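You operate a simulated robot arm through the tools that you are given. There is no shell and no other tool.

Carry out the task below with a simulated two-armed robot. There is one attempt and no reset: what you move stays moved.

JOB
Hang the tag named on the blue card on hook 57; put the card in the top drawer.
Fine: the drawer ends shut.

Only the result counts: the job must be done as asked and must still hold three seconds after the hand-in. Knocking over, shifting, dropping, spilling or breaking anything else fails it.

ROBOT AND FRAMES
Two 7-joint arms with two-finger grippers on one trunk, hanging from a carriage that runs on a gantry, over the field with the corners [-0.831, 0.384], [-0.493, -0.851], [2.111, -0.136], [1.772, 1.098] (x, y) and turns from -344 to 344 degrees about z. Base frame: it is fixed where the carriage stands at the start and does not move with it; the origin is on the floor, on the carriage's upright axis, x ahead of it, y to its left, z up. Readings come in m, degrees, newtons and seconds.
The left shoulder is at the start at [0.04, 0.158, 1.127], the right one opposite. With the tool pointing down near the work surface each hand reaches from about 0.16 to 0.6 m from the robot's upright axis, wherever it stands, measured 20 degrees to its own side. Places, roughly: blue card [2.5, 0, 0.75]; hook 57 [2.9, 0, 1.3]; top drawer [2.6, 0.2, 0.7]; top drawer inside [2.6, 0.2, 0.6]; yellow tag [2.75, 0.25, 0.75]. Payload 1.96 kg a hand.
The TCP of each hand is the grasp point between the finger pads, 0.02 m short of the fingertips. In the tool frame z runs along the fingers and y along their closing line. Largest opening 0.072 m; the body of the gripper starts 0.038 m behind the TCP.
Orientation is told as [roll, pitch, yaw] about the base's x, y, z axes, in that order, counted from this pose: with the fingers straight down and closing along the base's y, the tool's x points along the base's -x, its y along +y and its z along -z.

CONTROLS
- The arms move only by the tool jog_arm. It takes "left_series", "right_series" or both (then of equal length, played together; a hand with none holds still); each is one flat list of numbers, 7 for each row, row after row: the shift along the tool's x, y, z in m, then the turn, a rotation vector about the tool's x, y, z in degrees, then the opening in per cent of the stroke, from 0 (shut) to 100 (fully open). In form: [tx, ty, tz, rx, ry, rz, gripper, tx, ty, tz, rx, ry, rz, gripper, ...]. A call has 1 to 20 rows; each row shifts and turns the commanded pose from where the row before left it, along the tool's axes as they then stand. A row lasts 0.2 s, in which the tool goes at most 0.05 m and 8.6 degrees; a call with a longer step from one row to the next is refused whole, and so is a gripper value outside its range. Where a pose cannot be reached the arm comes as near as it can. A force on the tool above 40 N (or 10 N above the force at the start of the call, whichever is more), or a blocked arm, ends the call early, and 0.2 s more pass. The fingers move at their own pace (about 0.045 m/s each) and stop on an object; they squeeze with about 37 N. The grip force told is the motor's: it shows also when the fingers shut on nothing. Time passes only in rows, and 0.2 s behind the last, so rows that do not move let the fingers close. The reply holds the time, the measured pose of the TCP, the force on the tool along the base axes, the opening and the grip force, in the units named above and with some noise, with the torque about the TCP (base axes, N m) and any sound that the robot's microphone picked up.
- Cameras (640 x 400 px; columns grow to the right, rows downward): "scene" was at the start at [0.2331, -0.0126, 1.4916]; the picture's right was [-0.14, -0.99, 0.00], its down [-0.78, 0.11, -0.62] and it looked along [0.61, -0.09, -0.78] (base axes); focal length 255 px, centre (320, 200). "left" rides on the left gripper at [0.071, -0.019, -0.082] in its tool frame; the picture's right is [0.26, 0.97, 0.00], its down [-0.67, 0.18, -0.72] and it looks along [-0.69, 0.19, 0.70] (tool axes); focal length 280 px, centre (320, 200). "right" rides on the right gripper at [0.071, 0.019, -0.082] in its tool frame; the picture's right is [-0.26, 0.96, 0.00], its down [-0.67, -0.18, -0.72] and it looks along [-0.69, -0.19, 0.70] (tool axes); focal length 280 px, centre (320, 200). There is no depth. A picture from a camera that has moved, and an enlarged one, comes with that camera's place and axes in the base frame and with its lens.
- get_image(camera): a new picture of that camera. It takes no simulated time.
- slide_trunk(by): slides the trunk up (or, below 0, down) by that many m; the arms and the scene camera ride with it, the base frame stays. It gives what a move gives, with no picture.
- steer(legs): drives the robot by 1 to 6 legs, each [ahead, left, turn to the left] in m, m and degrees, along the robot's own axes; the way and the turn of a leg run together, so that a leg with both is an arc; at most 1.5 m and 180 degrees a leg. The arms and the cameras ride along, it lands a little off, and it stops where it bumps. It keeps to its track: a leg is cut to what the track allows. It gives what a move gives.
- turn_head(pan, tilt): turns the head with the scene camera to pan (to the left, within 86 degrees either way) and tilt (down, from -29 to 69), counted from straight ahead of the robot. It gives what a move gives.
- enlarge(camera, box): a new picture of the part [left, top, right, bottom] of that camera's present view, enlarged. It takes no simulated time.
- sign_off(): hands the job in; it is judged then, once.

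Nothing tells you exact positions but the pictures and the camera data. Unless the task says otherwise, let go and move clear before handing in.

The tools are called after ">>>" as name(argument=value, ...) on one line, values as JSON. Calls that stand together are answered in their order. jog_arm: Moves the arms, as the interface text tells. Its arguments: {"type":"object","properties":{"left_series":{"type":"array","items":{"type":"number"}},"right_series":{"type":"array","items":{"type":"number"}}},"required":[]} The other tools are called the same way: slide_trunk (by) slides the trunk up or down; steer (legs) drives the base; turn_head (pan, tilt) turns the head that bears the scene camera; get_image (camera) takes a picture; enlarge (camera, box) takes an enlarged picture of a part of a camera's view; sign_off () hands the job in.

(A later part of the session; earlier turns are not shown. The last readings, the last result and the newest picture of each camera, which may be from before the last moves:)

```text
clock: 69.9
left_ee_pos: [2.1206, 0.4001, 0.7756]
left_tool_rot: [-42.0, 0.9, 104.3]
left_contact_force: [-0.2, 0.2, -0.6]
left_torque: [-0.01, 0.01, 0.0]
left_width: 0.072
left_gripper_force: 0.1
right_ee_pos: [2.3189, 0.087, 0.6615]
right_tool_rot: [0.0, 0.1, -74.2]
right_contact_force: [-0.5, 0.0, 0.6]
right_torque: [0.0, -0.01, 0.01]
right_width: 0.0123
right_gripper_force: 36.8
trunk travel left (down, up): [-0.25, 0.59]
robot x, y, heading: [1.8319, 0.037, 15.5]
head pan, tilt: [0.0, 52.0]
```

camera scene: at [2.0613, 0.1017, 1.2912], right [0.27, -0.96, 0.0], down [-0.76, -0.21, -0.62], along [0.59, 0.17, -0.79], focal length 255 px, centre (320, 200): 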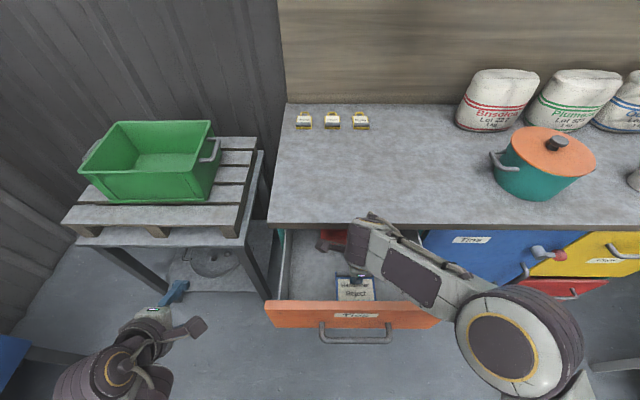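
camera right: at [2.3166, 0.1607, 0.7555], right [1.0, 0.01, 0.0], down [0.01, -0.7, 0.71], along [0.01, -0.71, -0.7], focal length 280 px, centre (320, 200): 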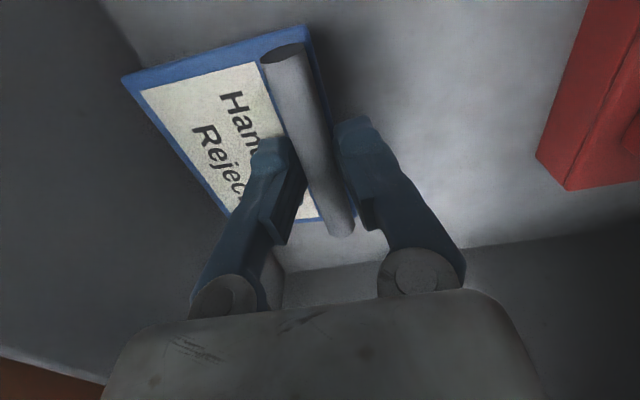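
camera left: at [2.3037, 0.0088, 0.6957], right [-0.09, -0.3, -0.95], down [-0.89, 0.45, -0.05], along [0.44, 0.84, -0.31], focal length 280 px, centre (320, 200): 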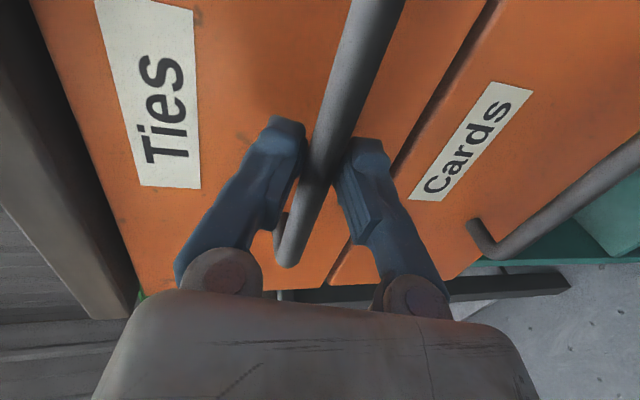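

>>> jog_arm(right_series=[0, 0, 0.003, 0, 0, 0, 0, 0, 0, 0.003, 0, 0, 0, 0])

>>> get_image(camera="right")

```text
clock: 70.5
left_ee_pos: [2.12, 0.4013, 0.7751]
left_tool_rot: [-42.1, 1.0, 104.1]
left_contact_force: [-0.3, 0.0, 0.1]
left_torque: [-0.04, 0.0, 0.0]
left_width: 0.0721
left_gripper_force: 0.0
right_ee_pos: [2.3177, 0.0865, 0.6539]
right_tool_rot: [-0.1, 0.0, -74.3]
right_contact_force: [-0.1, 0.3, 0.1]
right_torque: [0.02, -0.02, 0.02]
right_width: 0.0131
right_gripper_force: 36.9
trunk travel left (down, up): [-0.25, 0.59]
robot x, y, heading: [1.8378, 0.0394, 16.0]
head pan, tilt: [0.0, 52.0]
```

```text
taken
camera right: at [2.3168, 0.1607, 0.738], right [1.0, 0.01, 0.0], down [0.01, -0.7, 0.71], along [0.01, -0.71, -0.7], focal length 280 px, centre (320, 200)
```

right: 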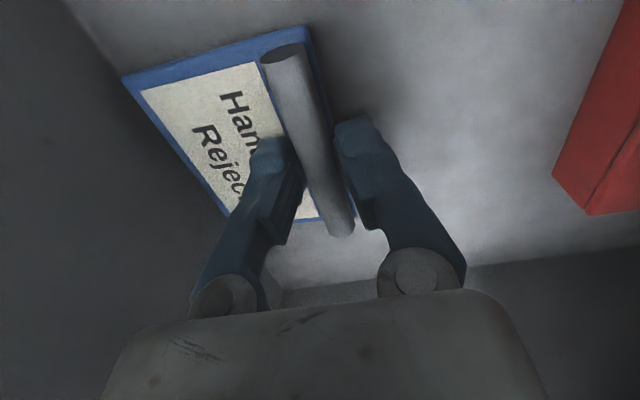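

Still free. I continue down in small steps.

>>> jog_arm(right_series=[0, 0, 0.004, 0, 0, 0, 0, 0, 0, 0.003, 0, 0, 0, 0, 0, 0, 0.003, 0, 0, 0, 0])

>>> get_image(camera="right")

```text
clock: 71.3
left_ee_pos: [2.1201, 0.3992, 0.7753]
left_tool_rot: [-42.2, 0.9, 104.2]
left_contact_force: [0.1, 0.7, 1.1]
left_torque: [-0.01, -0.01, -0.03]
left_width: 0.0722
left_gripper_force: 0.0
right_ee_pos: [2.3173, 0.0859, 0.6456]
right_tool_rot: [0.0, 0.0, -74.1]
right_contact_force: [-0.5, 0.7, -0.4]
right_torque: [-0.01, -0.01, 0.0]
right_width: 0.0131
right_gripper_force: 37.1
trunk travel left (down, up): [-0.25, 0.59]
robot x, y, heading: [1.8367, 0.0417, 15.8]
head pan, tilt: [0.0, 52.0]
```

```text
taken
camera right: at [2.3164, 0.1605, 0.7285], right [1.0, 0.01, 0.0], down [0.01, -0.7, 0.71], along [0.01, -0.71, -0.7], focal length 280 px, centre (320, 200)
```

right: 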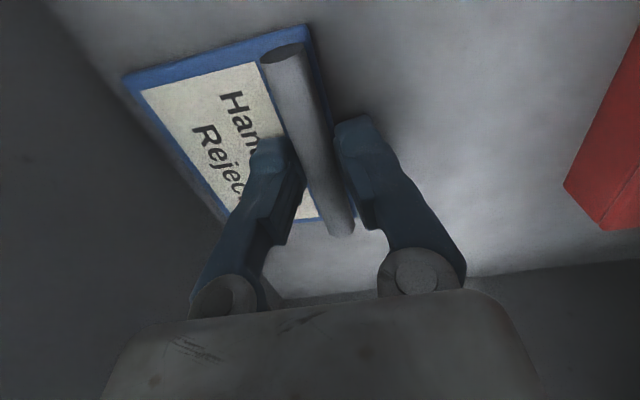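

Still no contact; the floor must be lower. I continue another 14 mm in small steps.

>>> jog_arm(right_series=[0, 0, 0.004, 0, 0, 0, 0, 0, 0, 0.004, 0, 0, 0, 0, 0, 0, 0.003, 0, 0, 0, 0, 0, 0, 0.003, 0, 0, 0, 0])

>>> get_image(camera="right")

```text
clock: 72.2
left_ee_pos: [2.1219, 0.3984, 0.7748]
left_tool_rot: [-42.1, 1.0, 104.3]
left_contact_force: [0.4, 0.5, 0.4]
left_torque: [0.01, 0.0, -0.01]
left_width: 0.072
left_gripper_force: 0.1
right_ee_pos: [2.3218, 0.0868, 0.637]
right_tool_rot: [0.6, 0.2, -74.4]
right_contact_force: [1.9, -0.8, 21.7]
right_torque: [-0.46, 0.69, 0.11]
right_width: 0.0125
right_gripper_force: 37.2
trunk travel left (down, up): [-0.25, 0.59]
robot x, y, heading: [1.8383, 0.0376, 15.9]
head pan, tilt: [0.0, 52.0]
stopped in row 4 (right hand): the force on the tool passed its limit at 45 N (the readings are from after the stop); the commanded pose is now the measured one
```

```text
taken
camera right: at [2.3203, 0.1613, 0.7199], right [1.0, 0.01, 0.01], down [0.0, -0.7, 0.71], along [0.01, -0.71, -0.7], focal length 280 px, centre (320, 200)
```

right: 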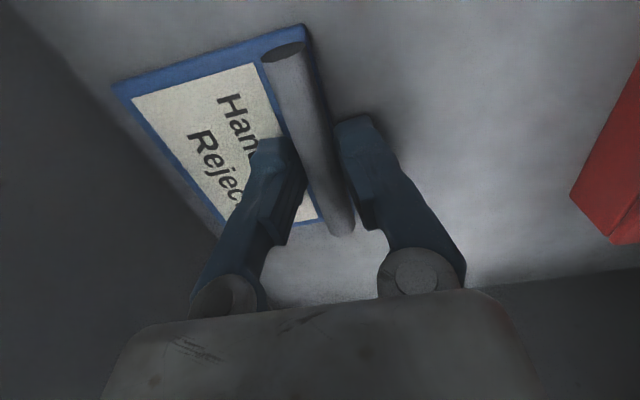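

The card has touched the drawer floor. I relieve the pressure by 2 mm, open the fingers, and rise.

>>> jog_arm(right_series=[0, 0, -0.0015, 0, 0, 0, 0, 0, 0, 0, 0, 0, 0, 25, 0, 0, -0.001, 0, 0, 0, 40, 0, 0, -0.001, 0, 0, 0, 60, 0, 0, 0, 0, 0, 0, 80, 0, 0, 0, 0, 0, 0, 80])

>>> get_image(camera="right")

```text
clock: 73.7
left_ee_pos: [2.1195, 0.4008, 0.7764]
left_tool_rot: [-42.1, 1.0, 104.2]
left_contact_force: [0.1, -0.4, -0.1]
left_torque: [-0.01, 0.04, 0.0]
left_width: 0.0717
left_gripper_force: 0.0
right_ee_pos: [2.3191, 0.0868, 0.6381]
right_tool_rot: [0.2, 0.1, -74.3]
right_contact_force: [0.4, -0.2, 1.0]
right_torque: [-0.02, 0.04, 0.0]
right_width: 0.0577
right_gripper_force: 0.0
trunk travel left (down, up): [-0.25, 0.59]
robot x, y, heading: [1.8395, 0.039, 15.9]
head pan, tilt: [0.0, 52.0]
```

```text
taken
camera right: at [2.3176, 0.1611, 0.7209], right [1.0, 0.01, 0.0], down [0.0, -0.7, 0.71], along [0.01, -0.71, -0.7], focal length 280 px, centre (320, 200)
```

right: 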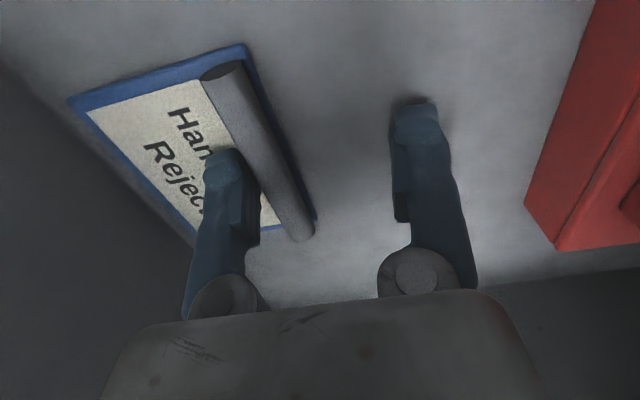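

The card lies on the drawer floor, released. I rise straight up out of the drawer.

>>> jog_arm(right_series=[0, 0, -0.01, 0, 0, 0, 80, 0, 0, -0.02, 0, 0, 0, 80, 0, 0, -0.03, 0, 0, 0, 80, 0, 0, -0.04, 0, 0, 0, 80, 0, 0, -0.04, 0, 0, 0, 80, 0, 0, -0.04, 0, 0, 0, 80, 0, 0, -0.04, 0, 0, 0, 80, 0, 0, -0.04, 0, 0, 0, 80])

>>> get_image(camera="right")

>>> get_image(camera="scene")

```text
clock: 75.5
left_ee_pos: [2.1211, 0.3998, 0.7752]
left_tool_rot: [-42.1, 1.0, 104.2]
left_contact_force: [0.8, -0.2, 0.0]
left_torque: [-0.03, 0.02, 0.04]
left_width: 0.0719
left_gripper_force: 0.1
right_ee_pos: [2.318, 0.0853, 0.8994]
right_tool_rot: [0.3, 0.2, -74.2]
right_contact_force: [0.9, -0.3, -0.2]
right_torque: [0.01, -0.05, 0.03]
right_width: 0.0575
right_gripper_force: 0.0
trunk travel left (down, up): [-0.25, 0.59]
robot x, y, heading: [1.8319, 0.0395, 16.0]
head pan, tilt: [0.0, 52.0]
```

```text
taken
camera right: at [2.3172, 0.1597, 0.9809], right [1.0, 0.01, 0.0], down [0.0, -0.7, 0.71], along [0.01, -0.71, -0.7], focal length 280 px, centre (320, 200)
```

right: 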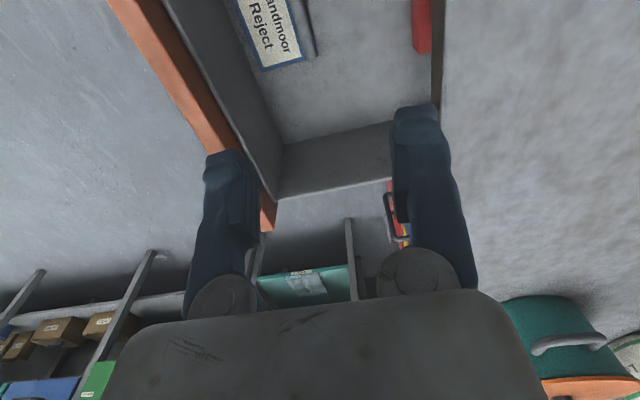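

```text
taken
camera scene: at [2.0613, 0.1018, 1.2911], right [0.27, -0.96, 0.0], down [-0.76, -0.21, -0.62], along [0.59, 0.17, -0.79], focal length 255 px, centre (320, 200)
```

scene: 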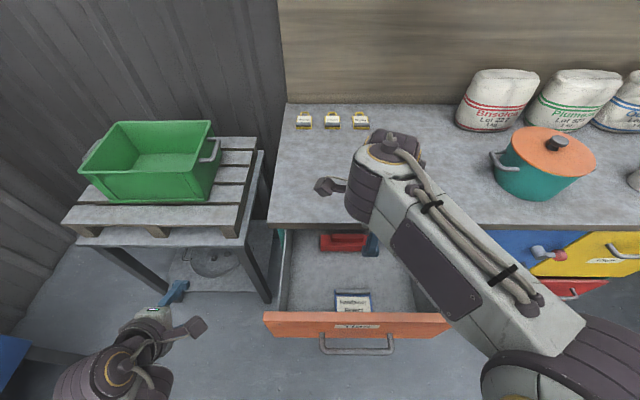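

The card lies in the drawer. To shut it I'll push its face with the right hand pointing forward: I drive back 0.12 m, close the fingers and pitch the right hand forward.

>>> steer(legs=[[-0.12, 0, 0]])

>>> jog_arm(right_series=[0, 0, 0, -8, 0, 0, 0, 0, 0, 0, -8, 0, 0, 0, 0, 0, 0, -8, 0, 0, 0, 0, 0, 0, -8, 0, 0, 0, 0, 0, 0, -8, 0, 0, 0, 0, 0, 0, -8, 0, 0, 0, 0, 0, 0, -8, 0, 0, 0, 0, 0, 0, -8, 0, 0, 0, 0, 0, 0, -8, 0, 0, 0, 0, 0, 0, -8, 0, 0, 0])

>>> get_image(camera="scene")

```text
clock: 76.7
left_ee_pos: [2.0049, 0.3671, 0.775]
left_tool_rot: [-42.1, 1.0, 104.2]
left_contact_force: [-0.9, 0.2, 1.0]
left_torque: [0.02, -0.04, 0.01]
left_width: 0.0722
left_gripper_force: 0.0
right_ee_pos: [2.2041, 0.053, 0.8968]
right_tool_rot: [0.3, 0.2, -74.3]
right_contact_force: [-0.9, -0.5, 0.4]
right_torque: [0.03, -0.01, 0.01]
right_width: 0.0579
right_gripper_force: 0.1
trunk travel left (down, up): [-0.25, 0.59]
robot x, y, heading: [1.7211, 0.0079, 15.6]
head pan, tilt: [0.0, 52.0]
```

```text
clock: 78.9
left_ee_pos: [2.0041, 0.3693, 0.776]
left_tool_rot: [-42.1, 1.0, 104.1]
left_contact_force: [-0.3, 0.2, -0.6]
left_torque: [0.0, 0.0, 0.0]
left_width: 0.0721
left_gripper_force: 0.0
right_ee_pos: [2.2037, 0.0528, 0.8966]
right_tool_rot: [80.5, 0.2, -74.2]
right_contact_force: [0.8, -0.3, 0.3]
right_torque: [0.0, 0.02, -0.01]
right_width: 0.0
right_gripper_force: 29.5
trunk travel left (down, up): [-0.25, 0.59]
robot x, y, heading: [1.7227, 0.0067, 15.8]
head pan, tilt: [0.0, 52.0]
```

```text
taken
camera scene: at [1.9464, 0.0696, 1.2912], right [0.27, -0.96, 0.0], down [-0.76, -0.21, -0.62], along [0.59, 0.17, -0.79], focal length 255 px, centre (320, 200)
```

scene: 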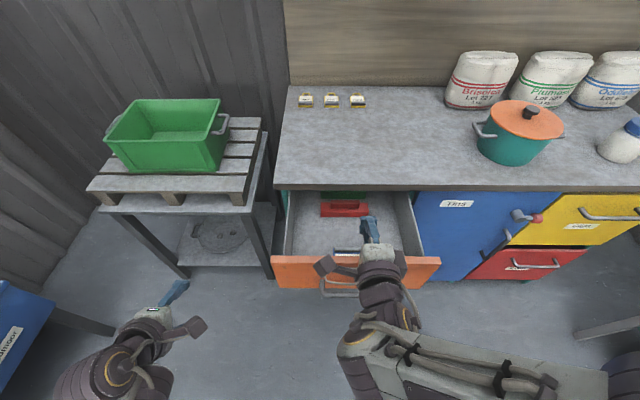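

The right hand points forward above the drawer front. I enlarge to locate the drawer's face now.

>>> enlarge(camera="scene", box=[255, 180, 455, 305])

```text
3.20 times, centred on (355, 242) of scene
camera zoom: at [1.9464, 0.0696, 1.2912], right [0.27, -0.96, 0.0], down [-0.76, -0.21, -0.62], along [0.59, 0.17, -0.79], focal length 817 px, centre (208, 64)
```

zoom: 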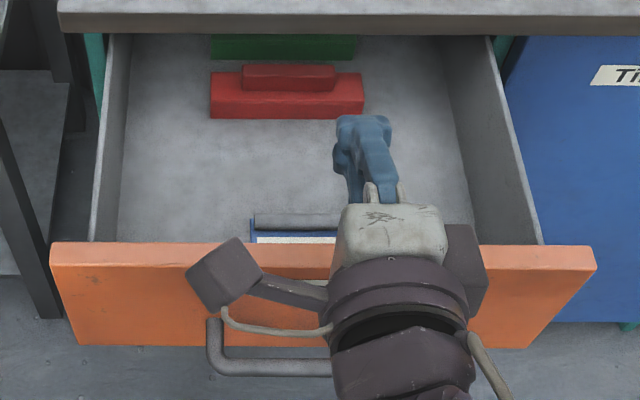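

The drawer face stands about 0.237 m ahead of the camera, spanning z 0.61–0.765. I move the right hand back 6 cm and down to z ≈0.715, in front of the face above the handle bar.

>>> jog_arm(right_series=[0, -0.0048, -0.0286, 0, 0, 0, 0, 0, -0.0048, -0.0286, 0, 0, 0, 0, 0, -0.0355, 0.0059, 0, 0, 0, 0, 0, -0.0355, 0.0059, 0, 0, 0, 0, 0, -0.0355, 0.0059, 0, 0, 0, 0, 0, -0.0355, 0.0059, 0, 0, 0, 0, 0, -0.0355, 0.0059, 0, 0, 0, 0])

>>> get_image(camera="scene")

>>> get_image(camera="right")

```text
clock: 80.5
left_ee_pos: [2.0055, 0.3675, 0.7751]
left_tool_rot: [-42.1, 0.9, 104.2]
left_contact_force: [0.4, 0.3, 0.6]
left_torque: [0.01, -0.02, -0.01]
left_width: 0.072
left_gripper_force: 0.1
right_ee_pos: [2.1918, 0.0441, 0.7796]
right_tool_rot: [80.1, 0.2, -74.2]
right_contact_force: [0.2, 0.3, 0.2]
right_torque: [0.01, -0.01, 0.02]
right_width: 0.0
right_gripper_force: 29.6
right hand out of reach, approached as far as the arm can: row 4, 5, 6, 7
trunk travel left (down, up): [-0.25, 0.59]
robot x, y, heading: [1.7197, 0.0087, 16.0]
head pan, tilt: [0.0, 52.0]
```

```text
taken
camera scene: at [1.9468, 0.0693, 1.2913], right [0.27, -0.96, 0.0], down [-0.76, -0.21, -0.62], along [0.59, 0.17, -0.79], focal length 255 px, centre (320, 200)
```

scene: 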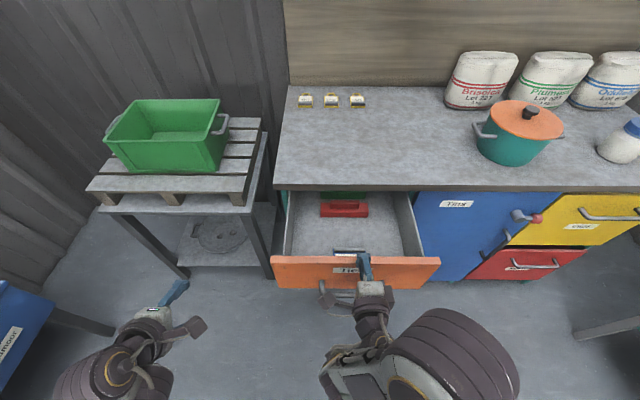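

```text
taken
camera right: at [2.0975, 0.0917, 0.8136], right [0.23, -0.21, 0.95], down [-0.52, -0.85, -0.06], along [0.82, -0.48, -0.31], focal length 280 px, centre (320, 200)
```

right: 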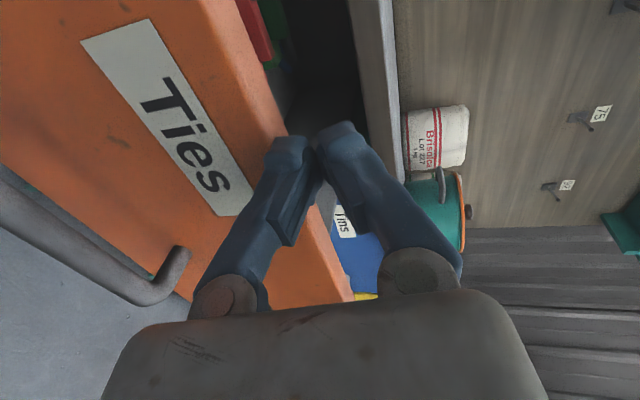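

The arm is too folded to go lower here, with the fingertips just above the drawer's front edge. I drive straight back 0.09 m and then lower the hand.

>>> steer(legs=[[-0.09, 0, 0]])

>>> jog_arm(right_series=[0, -0.0197, 0.0033, 0, 0, 0, 0, 0, -0.0197, 0.0033, 0, 0, 0, 0, 0, -0.0197, 0.0033, 0, 0, 0, 0, 0, -0.005, 0.0008, 0, 0, 0, 0])

>>> get_image(camera="scene")

>>> get_image(camera="right")

```text
clock: 81.6
left_ee_pos: [1.9181, 0.3437, 0.7758]
left_tool_rot: [-42.1, 1.0, 104.2]
left_contact_force: [-1.1, 0.1, 0.8]
left_torque: [0.01, -0.01, 0.01]
left_width: 0.072
left_gripper_force: 0.0
right_ee_pos: [2.1046, 0.0183, 0.7785]
right_tool_rot: [80.1, 0.3, -74.3]
right_contact_force: [-1.2, -0.1, 0.4]
right_torque: [0.03, 0.0, 0.02]
right_width: 0.0001
right_gripper_force: 29.7
trunk travel left (down, up): [-0.25, 0.59]
robot x, y, heading: [1.6335, -0.0146, 15.6]
head pan, tilt: [0.0, 52.0]
```

```text
clock: 82.6
left_ee_pos: [1.9179, 0.3432, 0.7755]
left_tool_rot: [-42.0, 1.1, 104.2]
left_contact_force: [0.3, -0.1, 0.8]
left_torque: [0.0, 0.0, 0.01]
left_width: 0.0722
left_gripper_force: 0.0
right_ee_pos: [2.1186, 0.0225, 0.7179]
right_tool_rot: [80.0, 0.2, -74.1]
right_contact_force: [0.1, -0.1, 0.4]
right_torque: [0.0, -0.02, 0.0]
right_width: 0.0
right_gripper_force: 29.7
right hand out of reach, approached as far as the arm can: row 1, 2, 3
trunk travel left (down, up): [-0.25, 0.59]
robot x, y, heading: [1.6338, -0.0181, 15.7]
head pan, tilt: [0.0, 52.0]
```

```text
taken
camera scene: at [1.8601, 0.0447, 1.2911], right [0.27, -0.96, 0.0], down [-0.76, -0.21, -0.62], along [0.59, 0.17, -0.79], focal length 255 px, centre (320, 200)
```

scene: 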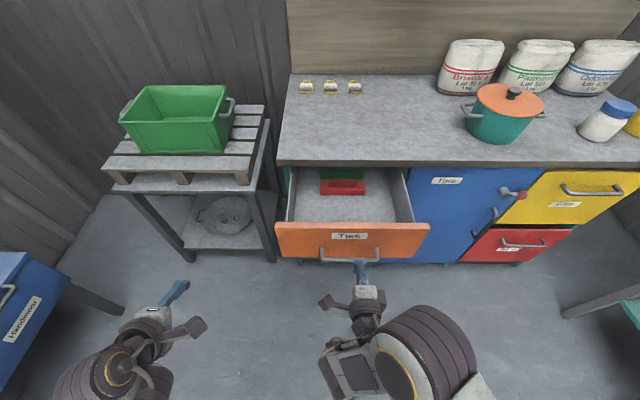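

```text
taken
camera right: at [2.0242, 0.0701, 0.7519], right [0.23, -0.21, 0.95], down [-0.53, -0.85, -0.06], along [0.82, -0.49, -0.31], focal length 280 px, centre (320, 200)
```

right: 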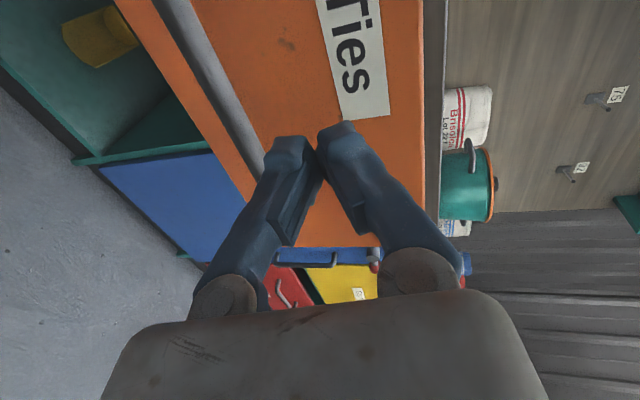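

The closed fingers face the drawer front above the handle bar, about 6 cm away. I push forward with the arm.

>>> jog_arm(right_series=[0, 0.0043, 0.0246, 0, 0, 0, 0, 0, 0.0043, 0.0246, 0, 0, 0, 0, 0, 0.0035, 0.0197, 0, 0, 0, 0, 0, 0.0035, 0.0197, 0, 0, 0, 0, 0, 0.0035, 0.0197, 0, 0, 0, 0, 0, 0.0035, 0.0197, 0, 0, 0, 0, 0, 0.0035, 0.0197, 0, 0, 0, 0, 0, 0.0035, 0.0197, 0, 0, 0, 0])

>>> get_image(camera="scene")

```text
clock: 84.4
left_ee_pos: [1.9186, 0.3438, 0.7751]
left_tool_rot: [-42.1, 1.0, 104.1]
left_contact_force: [-0.6, -0.1, -0.5]
left_torque: [0.02, -0.01, -0.01]
left_width: 0.072
left_gripper_force: 0.1
right_ee_pos: [2.2835, 0.0687, 0.7178]
right_tool_rot: [80.3, 0.2, -74.3]
right_contact_force: [0.0, -0.8, 0.1]
right_torque: [0.0, 0.02, 0.0]
right_width: 0.0
right_gripper_force: 29.4
trunk travel left (down, up): [-0.25, 0.59]
robot x, y, heading: [1.6338, -0.0191, 15.9]
head pan, tilt: [0.0, 52.0]
```

```text
taken
camera scene: at [1.8604, 0.0447, 1.2912], right [0.27, -0.96, 0.0], down [-0.76, -0.21, -0.62], along [0.59, 0.17, -0.79], focal length 255 px, centre (320, 200)
```

scene: 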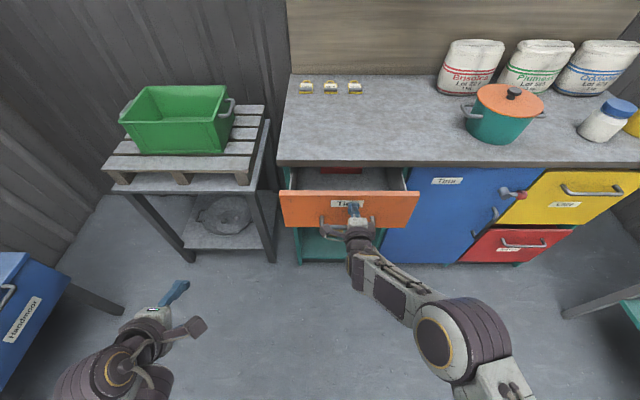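

The drawer is closing smoothly, about 10 cm left. I push on.

>>> jog_arm(right_series=[0, 0.0035, 0.0197, 0, 0, 0, 0, 0, 0.0035, 0.0197, 0, 0, 0, 0, 0, 0.0026, 0.0148, 0, 0, 0, 0, 0, 0.0026, 0.0148, 0, 0, 0, 0])

>>> get_image(camera="scene")

```text
clock: 85.4
left_ee_pos: [1.9187, 0.3427, 0.7754]
left_tool_rot: [-42.1, 1.1, 104.2]
left_contact_force: [0.0, 0.6, -0.8]
left_torque: [0.01, 0.01, 0.01]
left_width: 0.072
left_gripper_force: 0.1
right_ee_pos: [2.3355, 0.0825, 0.7211]
right_tool_rot: [79.9, 0.2, -74.2]
right_contact_force: [-0.1, 1.0, -0.8]
right_torque: [0.02, -0.04, -0.02]
right_width: 0.0
right_gripper_force: 29.7
right hand out of reach, approached as far as the arm can: row 4
trunk travel left (down, up): [-0.25, 0.59]
robot x, y, heading: [1.6331, -0.0157, 15.8]
head pan, tilt: [0.0, 52.0]
```

```text
taken
camera scene: at [1.8602, 0.0447, 1.2911], right [0.27, -0.96, 0.0], down [-0.76, -0.21, -0.62], along [0.59, 0.17, -0.79], focal length 255 px, centre (320, 200)
```

scene: 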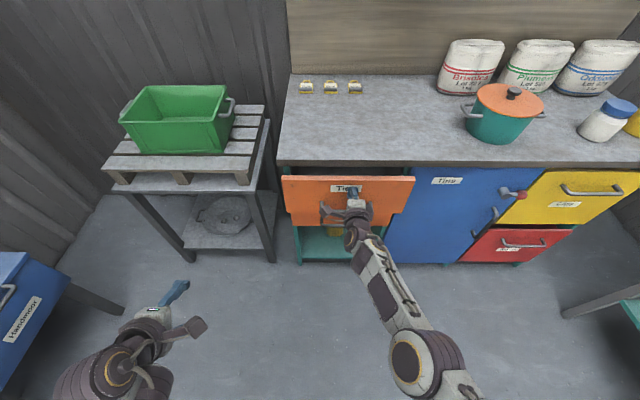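

The arm is at its limit with about 4.5 cm left. I draw the hand back 8 cm, drive ahead 8 cm, and push again.

>>> jog_arm(right_series=[0, -0.0046, -0.0263, 0, 0, 0, 0, 0, -0.0046, -0.0263, 0, 0, 0, 0, 0, -0.0046, -0.0263, 0, 0, 0, 0])

>>> steer(legs=[[0.075, 0, 0]])

>>> get_image(camera="scene")

```text
clock: 86.2
left_ee_pos: [1.9185, 0.3419, 0.7742]
left_tool_rot: [-42.1, 1.0, 104.2]
left_contact_force: [0.3, 0.3, 0.4]
left_torque: [-0.04, 0.0, 0.05]
left_width: 0.0721
left_gripper_force: 0.1
right_ee_pos: [2.2587, 0.0611, 0.7218]
right_tool_rot: [80.2, 0.3, -74.3]
right_contact_force: [0.7, 0.1, 0.1]
right_torque: [0.01, 0.0, 0.0]
right_width: 0.0001
right_gripper_force: 29.7
trunk travel left (down, up): [-0.25, 0.59]
robot x, y, heading: [1.6348, -0.0154, 15.8]
head pan, tilt: [0.0, 52.0]
```

```text
clock: 87.2
left_ee_pos: [1.9912, 0.3629, 0.7764]
left_tool_rot: [-42.1, 1.0, 104.1]
left_contact_force: [-0.7, 0.2, -0.1]
left_torque: [0.01, 0.01, 0.01]
left_width: 0.0718
left_gripper_force: 0.1
right_ee_pos: [2.3295, 0.082, 0.7215]
right_tool_rot: [80.1, 0.2, -74.2]
right_contact_force: [0.5, -0.6, 0.4]
right_torque: [0.01, -0.01, -0.01]
right_width: 0.0
right_gripper_force: 29.2
trunk travel left (down, up): [-0.25, 0.59]
robot x, y, heading: [1.7095, 0.006, 15.7]
head pan, tilt: [0.0, 52.0]
```

```text
taken
camera scene: at [1.932, 0.065, 1.2913], right [0.27, -0.96, 0.0], down [-0.76, -0.21, -0.62], along [0.59, 0.17, -0.79], focal length 255 px, centre (320, 200)
```

scene: 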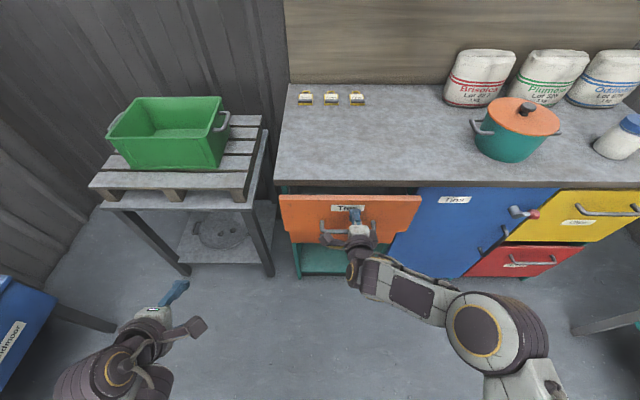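

I push the last few centimetres, in small steps, until I feel the drawer seat.

>>> jog_arm(right_series=[0, 0.0026, 0.0148, 0, 0, 0, 0, 0, 0.0026, 0.0148, 0, 0, 0, 0, 0, 0.0017, 0.0098, 0, 0, 0, 0, 0, 0.0009, 0.0049, 0, 0, 0, 0, 0, 0.0009, 0.0049, 0, 0, 0, 0])

>>> enlarge(camera="scene", box=[260, 170, 440, 280])

```text
clock: 88.4
left_ee_pos: [1.9897, 0.3628, 0.7756]
left_tool_rot: [-42.2, 0.9, 104.2]
left_contact_force: [-0.3, -0.2, -1.2]
left_torque: [0.0, -0.01, -0.01]
left_width: 0.0717
left_gripper_force: 0.0
right_ee_pos: [2.3782, 0.0949, 0.7214]
right_tool_rot: [80.1, 0.2, -74.2]
right_contact_force: [0.1, 0.6, 1.2]
right_torque: [-0.01, 0.01, 0.03]
right_width: 0.0
right_gripper_force: 29.6
trunk travel left (down, up): [-0.25, 0.59]
robot x, y, heading: [1.7085, 0.0003, 16.0]
head pan, tilt: [0.0, 52.0]
```

```text
3.56 times, centred on (350, 225) of scene
camera zoom: at [1.9316, 0.0649, 1.2912], right [0.27, -0.96, 0.0], down [-0.76, -0.21, -0.62], along [0.59, 0.17, -0.79], focal length 908 px, centre (213, 111)
```

zoom: 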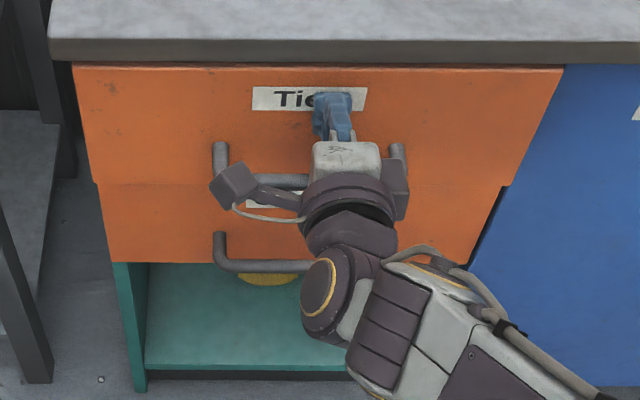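

Nearly shut. I push on in 4 mm steps until it seats.

>>> jog_arm(right_series=[0, 0.0007, 0.004, 0, 0, 0, 0, 0, 0.0007, 0.004, 0, 0, 0, 0, 0, 0.0007, 0.004, 0, 0, 0, 0, 0, 0.0007, 0.004, 0, 0, 0, 0, 0, 0.0007, 0.004, 0, 0, 0, 0])

>>> enlarge(camera="scene", box=[260, 170, 440, 280])

```text
clock: 89.6
left_ee_pos: [1.9845, 0.3602, 0.773]
left_tool_rot: [-41.9, 0.9, 104.2]
left_contact_force: [0.4, 0.4, 0.3]
left_torque: [0.0, -0.02, -0.04]
left_width: 0.072
left_gripper_force: 0.0
right_ee_pos: [2.3906, 0.0985, 0.72]
right_tool_rot: [79.8, 0.2, -74.2]
right_contact_force: [-25.7, -8.8, 10.1]
right_torque: [0.04, -0.33, -0.06]
right_width: 0.0
right_gripper_force: 29.1
trunk travel left (down, up): [-0.25, 0.59]
robot x, y, heading: [1.7055, 0.0019, 15.6]
head pan, tilt: [0.0, 52.0]
```

```text
3.56 times, centred on (350, 225) of scene
camera zoom: at [1.9276, 0.0634, 1.2904], right [0.27, -0.96, 0.0], down [-0.76, -0.22, -0.61], along [0.59, 0.17, -0.79], focal length 908 px, centre (213, 111)
```

zoom: 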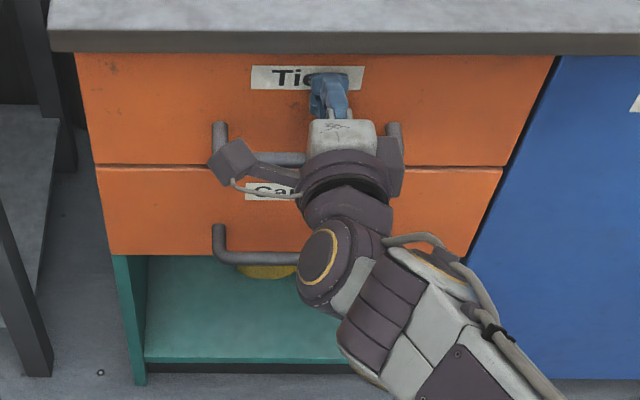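

The drawer is flush and shut (about 27 N resistance). I withdraw the right hand, raise it and point it down again, moving it to the right.

>>> jog_arm(right_series=[0, -0.0035, -0.0197, 0, 0, 0, 0, 0, -0.0043, -0.0246, 0, 0, 0, 0, 0, -0.0043, -0.0246, 0, 0, 0, 0, 0, -0.0043, -0.0246, 0, 0, 0, 0, 0, 0.03, -0.005, 0, 0, 0, 0, -0.02, 0.03, -0.005, 0, 0, 0, 0, -0.02, 0.03, -0.005, 0, 0, 0, 0, -0.02, 0.03, -0.005, 0, 0, 0, 0, -0.02, 0.03, -0.005, 0, 0, 0, 0])

>>> jog_arm(right_series=[0, 0, 0, 8, 0, 0, 30, 0, 0, 0, 8, 0, 0, 30, 0, 0, 0, 8, 0, 0, 30, 0, 0, 0, 8, 0, 0, 30, 0, 0, 0, 8, 0, 0, 30, 0, 0, 0, 8, 0, 0, 30, 0, 0, 0, 8, 0, 0, 30, 0, 0, 0, 8, 0, 0, 30, 0, 0, 0, 8, 0, 0, 30, 0, 0, 0, 8, 0, 0, 30])

>>> get_image(camera="scene")

```text
clock: 91.6
left_ee_pos: [1.99, 0.3614, 0.7755]
left_tool_rot: [-42.1, 0.9, 104.2]
left_contact_force: [0.7, 0.4, 0.3]
left_torque: [0.02, 0.02, 0.01]
left_width: 0.0721
left_gripper_force: 0.1
right_ee_pos: [2.3289, -0.0031, 0.874]
right_tool_rot: [80.1, 0.2, -74.2]
right_contact_force: [0.0, -0.4, -0.3]
right_torque: [-0.03, -0.04, 0.0]
right_width: 0.0
right_gripper_force: 29.4
trunk travel left (down, up): [-0.25, 0.59]
robot x, y, heading: [1.703, 0.0052, 15.9]
head pan, tilt: [0.0, 52.0]
```

```text
clock: 93.8
left_ee_pos: [1.9898, 0.365, 0.776]
left_tool_rot: [-42.1, 1.0, 104.2]
left_contact_force: [0.2, 0.5, -0.5]
left_torque: [-0.01, -0.05, 0.01]
left_width: 0.0719
left_gripper_force: 0.1
right_ee_pos: [2.284, 0.0122, 0.8616]
right_tool_rot: [-0.1, 0.2, -74.3]
right_contact_force: [-1.1, -0.2, 0.5]
right_torque: [-0.02, -0.02, 0.02]
right_width: 0.0217
right_gripper_force: 0.0
right hand out of reach, approached as far as the arm can: row 9, 10
trunk travel left (down, up): [-0.25, 0.59]
robot x, y, heading: [1.7087, 0.0034, 15.8]
head pan, tilt: [0.0, 52.0]
```

```text
taken
camera scene: at [1.9308, 0.066, 1.2911], right [0.27, -0.96, 0.0], down [-0.76, -0.21, -0.62], along [0.59, 0.17, -0.79], focal length 255 px, centre (320, 200)
```

scene: 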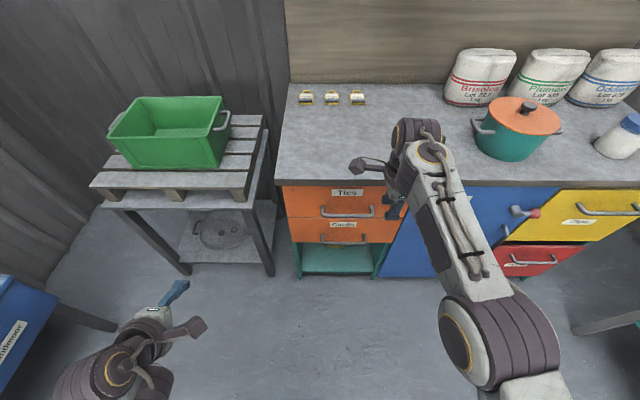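

The drawer is shut with the card inside. Next the Reject tag: I raise the trunk again and untwist the left hand back to its neutral pose.

>>> slide_trunk(by=0.2)

>>> jog_arm(left_series=[0, 0, 0, 0, 0, 8.2, 100, 0, 0, 0, 0, 0, 8.2, 100, 0, 0, 0, 0, 0, 8.2, 100, 0, 0, 0, 0, 0, 8.2, 100, 0, 0, 0, 0, 0, 8.2, 100, 0, 0, 0, 0, 0, 8.2, 100, 0, 0, 0, 0, 0, 8.2, 100, 0, 0, 0, 0, 0, 8.2, 100, 0, 0, 0, 0, 0, 8.2, 100, 0, 0, 0, 0, 0, 8.2, 100, 0, 0, 0, 0, 0, 6.4, 100])

>>> get_image(camera="scene")

```text
clock: 96.0
left_ee_pos: [1.9897, 0.3632, 0.9757]
left_tool_rot: [-42.1, 1.0, 104.2]
left_contact_force: [0.0, 0.1, 0.6]
left_torque: [-0.03, -0.06, 0.01]
left_width: 0.0722
left_gripper_force: 0.0
right_ee_pos: [2.2851, 0.0107, 1.0622]
right_tool_rot: [0.1, 0.2, -74.2]
right_contact_force: [0.1, -0.9, -0.2]
right_torque: [-0.01, 0.01, 0.0]
right_width: 0.0216
right_gripper_force: 0.1
trunk travel left (down, up): [-0.45, 0.39]
robot x, y, heading: [1.7106, 0.0037, 15.8]
head pan, tilt: [0.0, 52.0]
```

```text
clock: 98.4
left_ee_pos: [2.0131, 0.2868, 0.9801]
left_tool_rot: [-2.7, -42.2, 17.2]
left_contact_force: [0.5, -0.4, -0.4]
left_torque: [0.0, -0.03, 0.02]
left_width: 0.0722
left_gripper_force: 0.1
left hand out of reach, approached as far as the arm can: row 7, 8, 9, 10, 11
right_ee_pos: [2.2853, 0.0104, 1.0612]
right_tool_rot: [0.1, 0.2, -74.2]
right_contact_force: [0.0, -0.9, -0.8]
right_torque: [-0.05, 0.0, -0.01]
right_width: 0.0216
right_gripper_force: 0.1
trunk travel left (down, up): [-0.45, 0.39]
robot x, y, heading: [1.7043, 0.0019, 15.7]
head pan, tilt: [0.0, 52.0]
```

```text
taken
camera scene: at [1.9315, 0.0648, 1.4911], right [0.27, -0.96, 0.0], down [-0.76, -0.21, -0.62], along [0.59, 0.17, -0.79], focal length 255 px, centre (320, 200)
```

scene: 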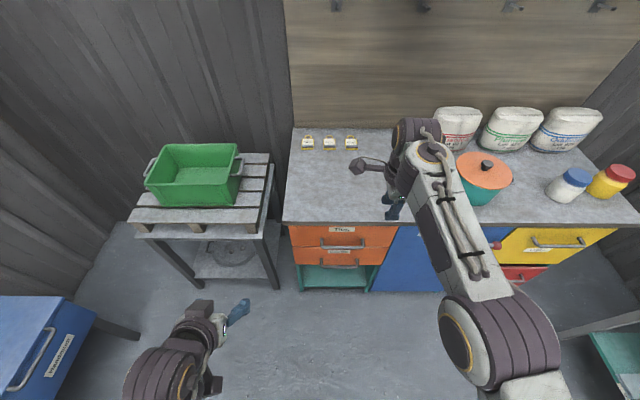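

Untwisted. I level the left hand to point straight down and move it forward a little.

>>> jog_arm(left_series=[0, 0, 0, 0, 8.4, 0, 100, 0, 0, 0, 0, 8.4, 0, 100, 0, 0, 0, 0, 8.4, 0, 100, 0, 0, 0, 0, 8.4, 0, 100, 0, 0, 0, 0, 8.4, 0, 100, -0.03, 0, -0.02, 0, 0, 0, 100, -0.03, 0, -0.02, 0, 0, 0, 100, -0.03, 0, -0.02, 0, 0, 0, 100])

>>> get_image(camera="scene")

```text
clock: 100.2
left_ee_pos: [2.0978, 0.153, 0.8348]
left_tool_rot: [-1.7, -0.3, 15.6]
left_contact_force: [0.4, -0.5, 0.7]
left_torque: [0.01, 0.01, 0.0]
left_width: 0.0719
left_gripper_force: 0.1
left hand out of reach, approached as far as the arm can: row 1, 2, 3, 4, 5, 6, 7, 8
right_ee_pos: [2.286, 0.0102, 1.0617]
right_tool_rot: [0.1, 0.2, -74.3]
right_contact_force: [-0.7, -0.1, 0.7]
right_torque: [0.04, -0.03, -0.01]
right_width: 0.0217
right_gripper_force: 0.0
trunk travel left (down, up): [-0.45, 0.39]
robot x, y, heading: [1.7062, 0.0022, 15.5]
head pan, tilt: [0.0, 52.0]
```

```text
taken
camera scene: at [1.9319, 0.0649, 1.4912], right [0.27, -0.96, 0.0], down [-0.76, -0.21, -0.62], along [0.59, 0.17, -0.79], focal length 255 px, centre (320, 200)
```

scene: 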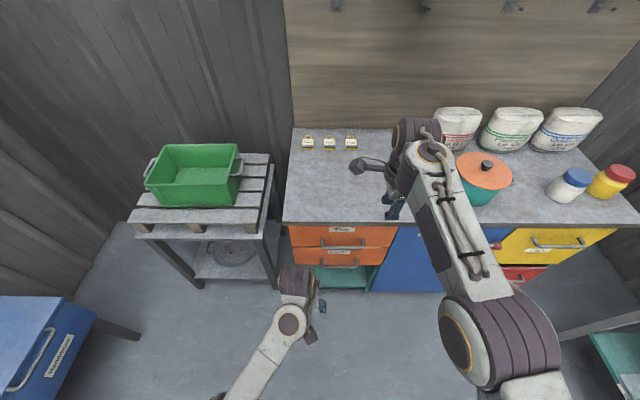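

The left arm came to an odd, low pose. I bring it back to its neutral start pose (up and to the left).

>>> jog_arm(left_series=[0, 0.018, -0.034, 0, 0, 0, 100, 0, 0.018, -0.034, 0, 0, 0, 100, 0, 0.018, -0.034, 0, 0, 0, 100, 0, 0.018, -0.034, 0, 0, 0, 100, 0, 0.018, -0.034, 0, 0, 0, 100, 0, 0.018, -0.034, 0, 0, 0, 100])

>>> get_image(camera="scene")

```text
clock: 101.6
left_ee_pos: [2.0985, 0.1511, 0.8359]
left_tool_rot: [-1.9, -0.3, 15.4]
left_contact_force: [-0.4, 1.1, 0.5]
left_torque: [0.03, 0.03, -0.02]
left_width: 0.0721
left_gripper_force: 0.2
left hand out of reach, approached as far as the arm can: row 1, 2, 3, 4, 5, 6
right_ee_pos: [2.285, 0.0102, 1.062]
right_tool_rot: [0.1, 0.2, -74.2]
right_contact_force: [0.2, -1.9, 0.1]
right_torque: [0.03, 0.01, 0.02]
right_width: 0.0216
right_gripper_force: 0.0
trunk travel left (down, up): [-0.45, 0.39]
robot x, y, heading: [1.7073, 0.0046, 15.5]
head pan, tilt: [0.0, 52.0]
```

```text
taken
camera scene: at [1.9315, 0.0649, 1.4912], right [0.27, -0.96, 0.0], down [-0.76, -0.21, -0.62], along [0.59, 0.17, -0.79], focal length 255 px, centre (320, 200)
```

scene: 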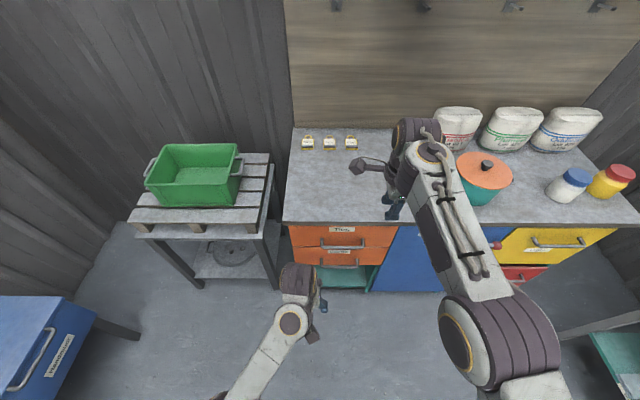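

The arm is caught near a joint limit. I try stretching it forward (there is free space up to the bench) so the elbow can unfold.

>>> jog_arm(left_series=[-0.03, 0, 0, 0, 0, 0, 100, -0.03, 0, 0, 0, 0, 0, 100, -0.03, 0, 0, 0, 0, 0, 100, -0.03, 0, 0, 0, 0, 0, 100])

>>> get_image(camera="scene")

```text
clock: 102.6
left_ee_pos: [2.1224, 0.1263, 0.8514]
left_tool_rot: [-1.9, -0.2, 15.5]
left_contact_force: [0.0, -0.2, -0.5]
left_torque: [-0.01, -0.01, 0.01]
left_width: 0.0719
left_gripper_force: 0.2
left hand out of reach, approached as far as the arm can: row 1, 2, 3, 4
right_ee_pos: [2.2849, 0.0107, 1.061]
right_tool_rot: [0.1, 0.2, -74.1]
right_contact_force: [-0.2, 0.0, -0.1]
right_torque: [0.04, 0.03, 0.03]
right_width: 0.0217
right_gripper_force: 0.0
trunk travel left (down, up): [-0.45, 0.39]
robot x, y, heading: [1.7076, 0.0021, 16.1]
head pan, tilt: [0.0, 52.0]
```

```text
taken
camera scene: at [1.9315, 0.0649, 1.4911], right [0.27, -0.96, 0.0], down [-0.76, -0.21, -0.62], along [0.59, 0.17, -0.79], focal length 255 px, centre (320, 200)
```

scene: 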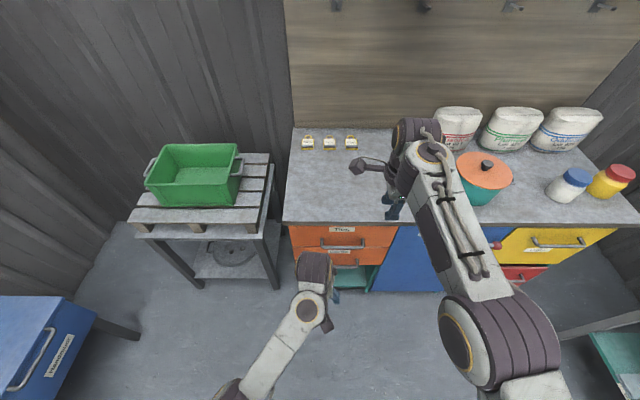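

It slides along a limit. I try turning the hand partly back about the vertical to see whether that frees the arm.

>>> jog_arm(left_series=[0, 0, 0, 0, 0, -8, 100, 0, 0, 0, 0, 0, -8, 100, 0, 0, 0, 0, 0, -8, 100, 0, 0, 0, 0, 0, -8, 100])

>>> get_image(camera="left")

```text
clock: 103.6
left_ee_pos: [2.1217, 0.1264, 0.8516]
left_tool_rot: [-1.8, 0.9, 47.5]
left_contact_force: [0.7, 0.8, 0.3]
left_torque: [-0.02, -0.01, 0.0]
left_width: 0.0722
left_gripper_force: 0.0
right_ee_pos: [2.2852, 0.0109, 1.0612]
right_tool_rot: [0.2, 0.2, -74.1]
right_contact_force: [0.0, -0.5, -0.8]
right_torque: [0.0, 0.0, -0.01]
right_width: 0.0217
right_gripper_force: 0.0
trunk travel left (down, up): [-0.45, 0.39]
robot x, y, heading: [1.7094, 0.002, 15.7]
head pan, tilt: [0.0, 52.0]
```

```text
taken
camera left: at [2.0855, 0.0627, 0.9346], right [-0.89, 0.46, -0.03], down [0.31, 0.65, 0.7], along [0.34, 0.61, -0.72], focal length 280 px, centre (320, 200)
```

left: 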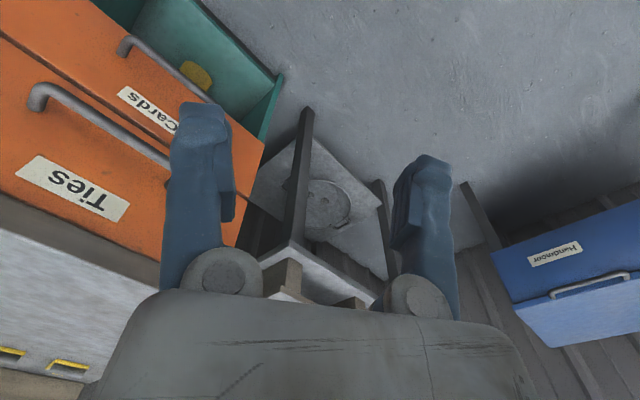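

Turning by 32° works, so the yaw was the limit. From here I raise the hand and move it left.

>>> jog_arm(left_series=[-0.0105, 0.017, -0.0333, 0, 0, 0, 100, -0.0105, 0.017, -0.0333, 0, 0, 0, 100, -0.0105, 0.017, -0.0333, 0, 0, 0, 100, -0.0105, 0.017, -0.0333, 0, 0, 0, 100, -0.0105, 0.017, -0.0333, 0, 0, 0, 100, -0.0105, 0.017, -0.0333, 0, 0, 0, 100])

>>> get_image(camera="scene")

```text
clock: 105.0
left_ee_pos: [2.1203, 0.1314, 0.8603]
left_tool_rot: [-2.0, 0.9, 47.4]
left_contact_force: [-0.5, 0.0, 0.9]
left_torque: [0.0, -0.02, 0.0]
left_width: 0.072
left_gripper_force: 0.2
left hand out of reach, approached as far as the arm can: row 1, 2, 3, 4, 5, 6
right_ee_pos: [2.2858, 0.0095, 1.0624]
right_tool_rot: [0.1, 0.2, -74.2]
right_contact_force: [0.3, 1.1, 0.1]
right_torque: [0.0, 0.0, -0.01]
right_width: 0.0216
right_gripper_force: 0.2
trunk travel left (down, up): [-0.45, 0.39]
robot x, y, heading: [1.7066, 0.0049, 15.8]
head pan, tilt: [0.0, 52.0]
```

```text
taken
camera scene: at [1.9315, 0.0649, 1.4912], right [0.27, -0.96, 0.0], down [-0.76, -0.21, -0.62], along [0.59, 0.17, -0.79], focal length 255 px, centre (320, 200)
```

scene: 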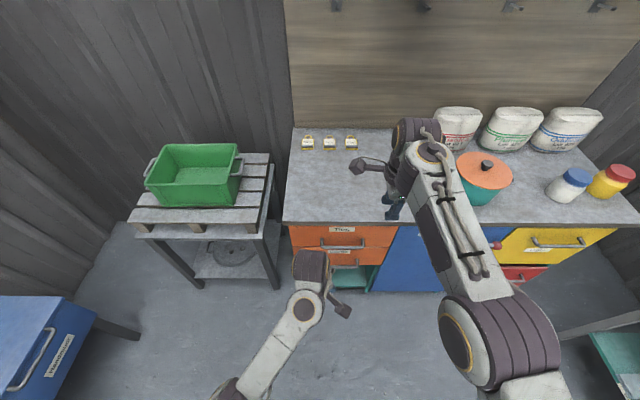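

The elbow hangs low and the wrist is bent to its limit. I lower the hand first to unbend the wrist, then go forward.

>>> jog_arm(left_series=[0, 0, 0.03, 0, 0, 0, 100, 0, 0, 0.03, 0, 0, 0, 100, 0, 0, 0.03, 0, 0, 0, 100, 0, 0, 0.03, 0, 0, 0, 100])

>>> get_image(camera="scene")

```text
clock: 106.0
left_ee_pos: [2.112, 0.1265, 0.7589]
left_tool_rot: [-1.9, -0.3, 48.2]
left_contact_force: [-0.2, 0.1, 0.5]
left_torque: [-0.01, 0.01, 0.0]
left_width: 0.0721
left_gripper_force: 0.1
left hand out of reach, approached as far as the arm can: row 3, 4
right_ee_pos: [2.2853, 0.0105, 1.0612]
right_tool_rot: [0.1, 0.2, -74.2]
right_contact_force: [0.0, 1.0, -0.2]
right_torque: [0.0, 0.03, 0.01]
right_width: 0.0217
right_gripper_force: 0.1
trunk travel left (down, up): [-0.45, 0.39]
robot x, y, heading: [1.7073, 0.0036, 15.7]
head pan, tilt: [0.0, 52.0]
```

```text
taken
camera scene: at [1.9314, 0.065, 1.4912], right [0.27, -0.96, 0.0], down [-0.76, -0.21, -0.62], along [0.59, 0.17, -0.79], focal length 255 px, centre (320, 200)
```

scene: 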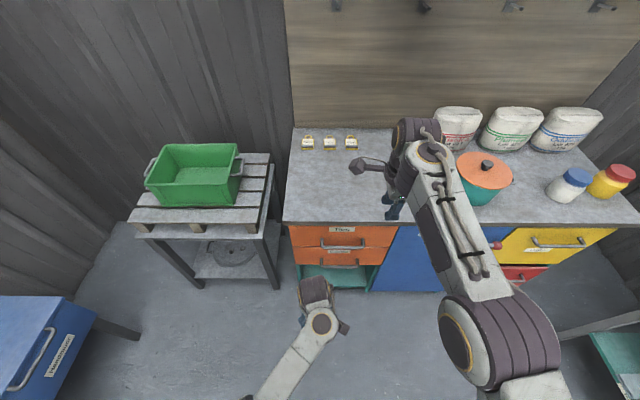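

Feasible only in a narrow pocket with this tool-down pose. I pitch the hand forward, which suits the low elbow, and then stretch the arm forward and up.

>>> jog_arm(left_series=[0, 0, 0, 4.2, -6.8, 0, 100, 0, 0, 0, 4.2, -6.8, 0, 100, 0, 0, 0, 4.2, -6.8, 0, 100, 0, 0, 0, 4.2, -6.8, 0, 100, 0, 0, 0, 4.2, -6.8, 0, 100, 0, 0, 0, 4.2, -6.8, 0, 100])

>>> get_image(camera="scene")

```text
clock: 107.4
left_ee_pos: [2.105, 0.1171, 0.7544]
left_tool_rot: [-32.3, -37.8, 59.7]
left_contact_force: [0.1, 0.7, 0.0]
left_torque: [0.01, -0.04, 0.01]
left_width: 0.0721
left_gripper_force: 0.1
right_ee_pos: [2.285, 0.0104, 1.0614]
right_tool_rot: [0.1, 0.3, -74.3]
right_contact_force: [0.4, -0.2, 0.0]
right_torque: [-0.01, 0.02, -0.02]
right_width: 0.0215
right_gripper_force: 0.0
trunk travel left (down, up): [-0.45, 0.39]
robot x, y, heading: [1.7062, -0.0003, 15.8]
head pan, tilt: [0.0, 52.0]
```

```text
taken
camera scene: at [1.9316, 0.065, 1.4912], right [0.27, -0.96, 0.0], down [-0.76, -0.21, -0.62], along [0.59, 0.17, -0.79], focal length 255 px, centre (320, 200)
```

scene: 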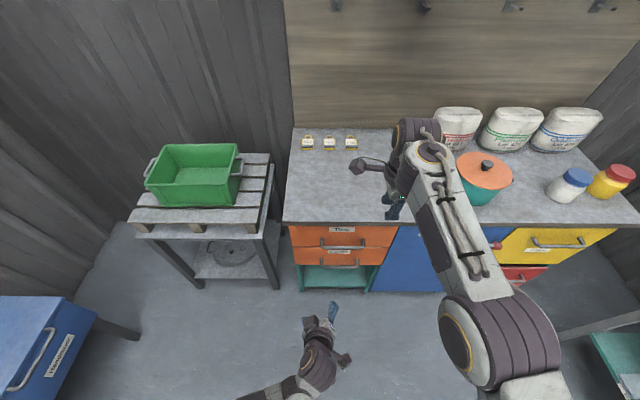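

The pitched pose is reachable. I now raise the hand and move it left and slightly forward.

>>> jog_arm(left_series=[-0.0334, -0.006, -0.0116, 0, 0, 0, 100, -0.0334, -0.006, -0.0116, 0, 0, 0, 100, -0.0334, -0.006, -0.0116, 0, 0, 0, 100, -0.0334, -0.006, -0.0116, 0, 0, 0, 100, -0.0334, -0.006, -0.0116, 0, 0, 0, 100, -0.0334, -0.006, -0.0116, 0, 0, 0, 100, -0.0334, -0.006, -0.0116, 0, 0, 0, 100, -0.0334, -0.006, -0.0116, 0, 0, 0, 100])

>>> get_image(camera="scene")

```text
clock: 109.2
left_ee_pos: [2.1724, 0.2492, 1.001]
left_tool_rot: [-32.4, -37.6, 59.6]
left_contact_force: [-0.3, -0.2, -0.9]
left_torque: [-0.03, 0.0, 0.03]
left_width: 0.0721
left_gripper_force: 0.1
right_ee_pos: [2.2866, 0.0108, 1.0614]
right_tool_rot: [0.1, 0.2, -74.1]
right_contact_force: [0.7, 0.5, 0.6]
right_torque: [0.03, 0.01, 0.0]
right_width: 0.0217
right_gripper_force: 0.0
trunk travel left (down, up): [-0.45, 0.39]
robot x, y, heading: [1.7068, 0.0041, 15.8]
head pan, tilt: [0.0, 52.0]
```

```text
taken
camera scene: at [1.9318, 0.0651, 1.4912], right [0.27, -0.96, 0.0], down [-0.76, -0.21, -0.62], along [0.59, 0.17, -0.79], focal length 255 px, centre (320, 200)
```

scene: 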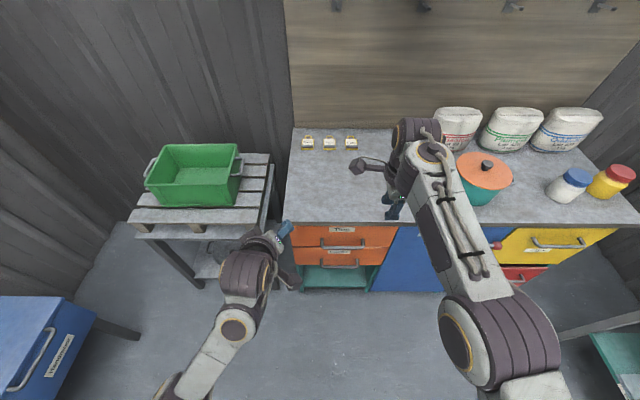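

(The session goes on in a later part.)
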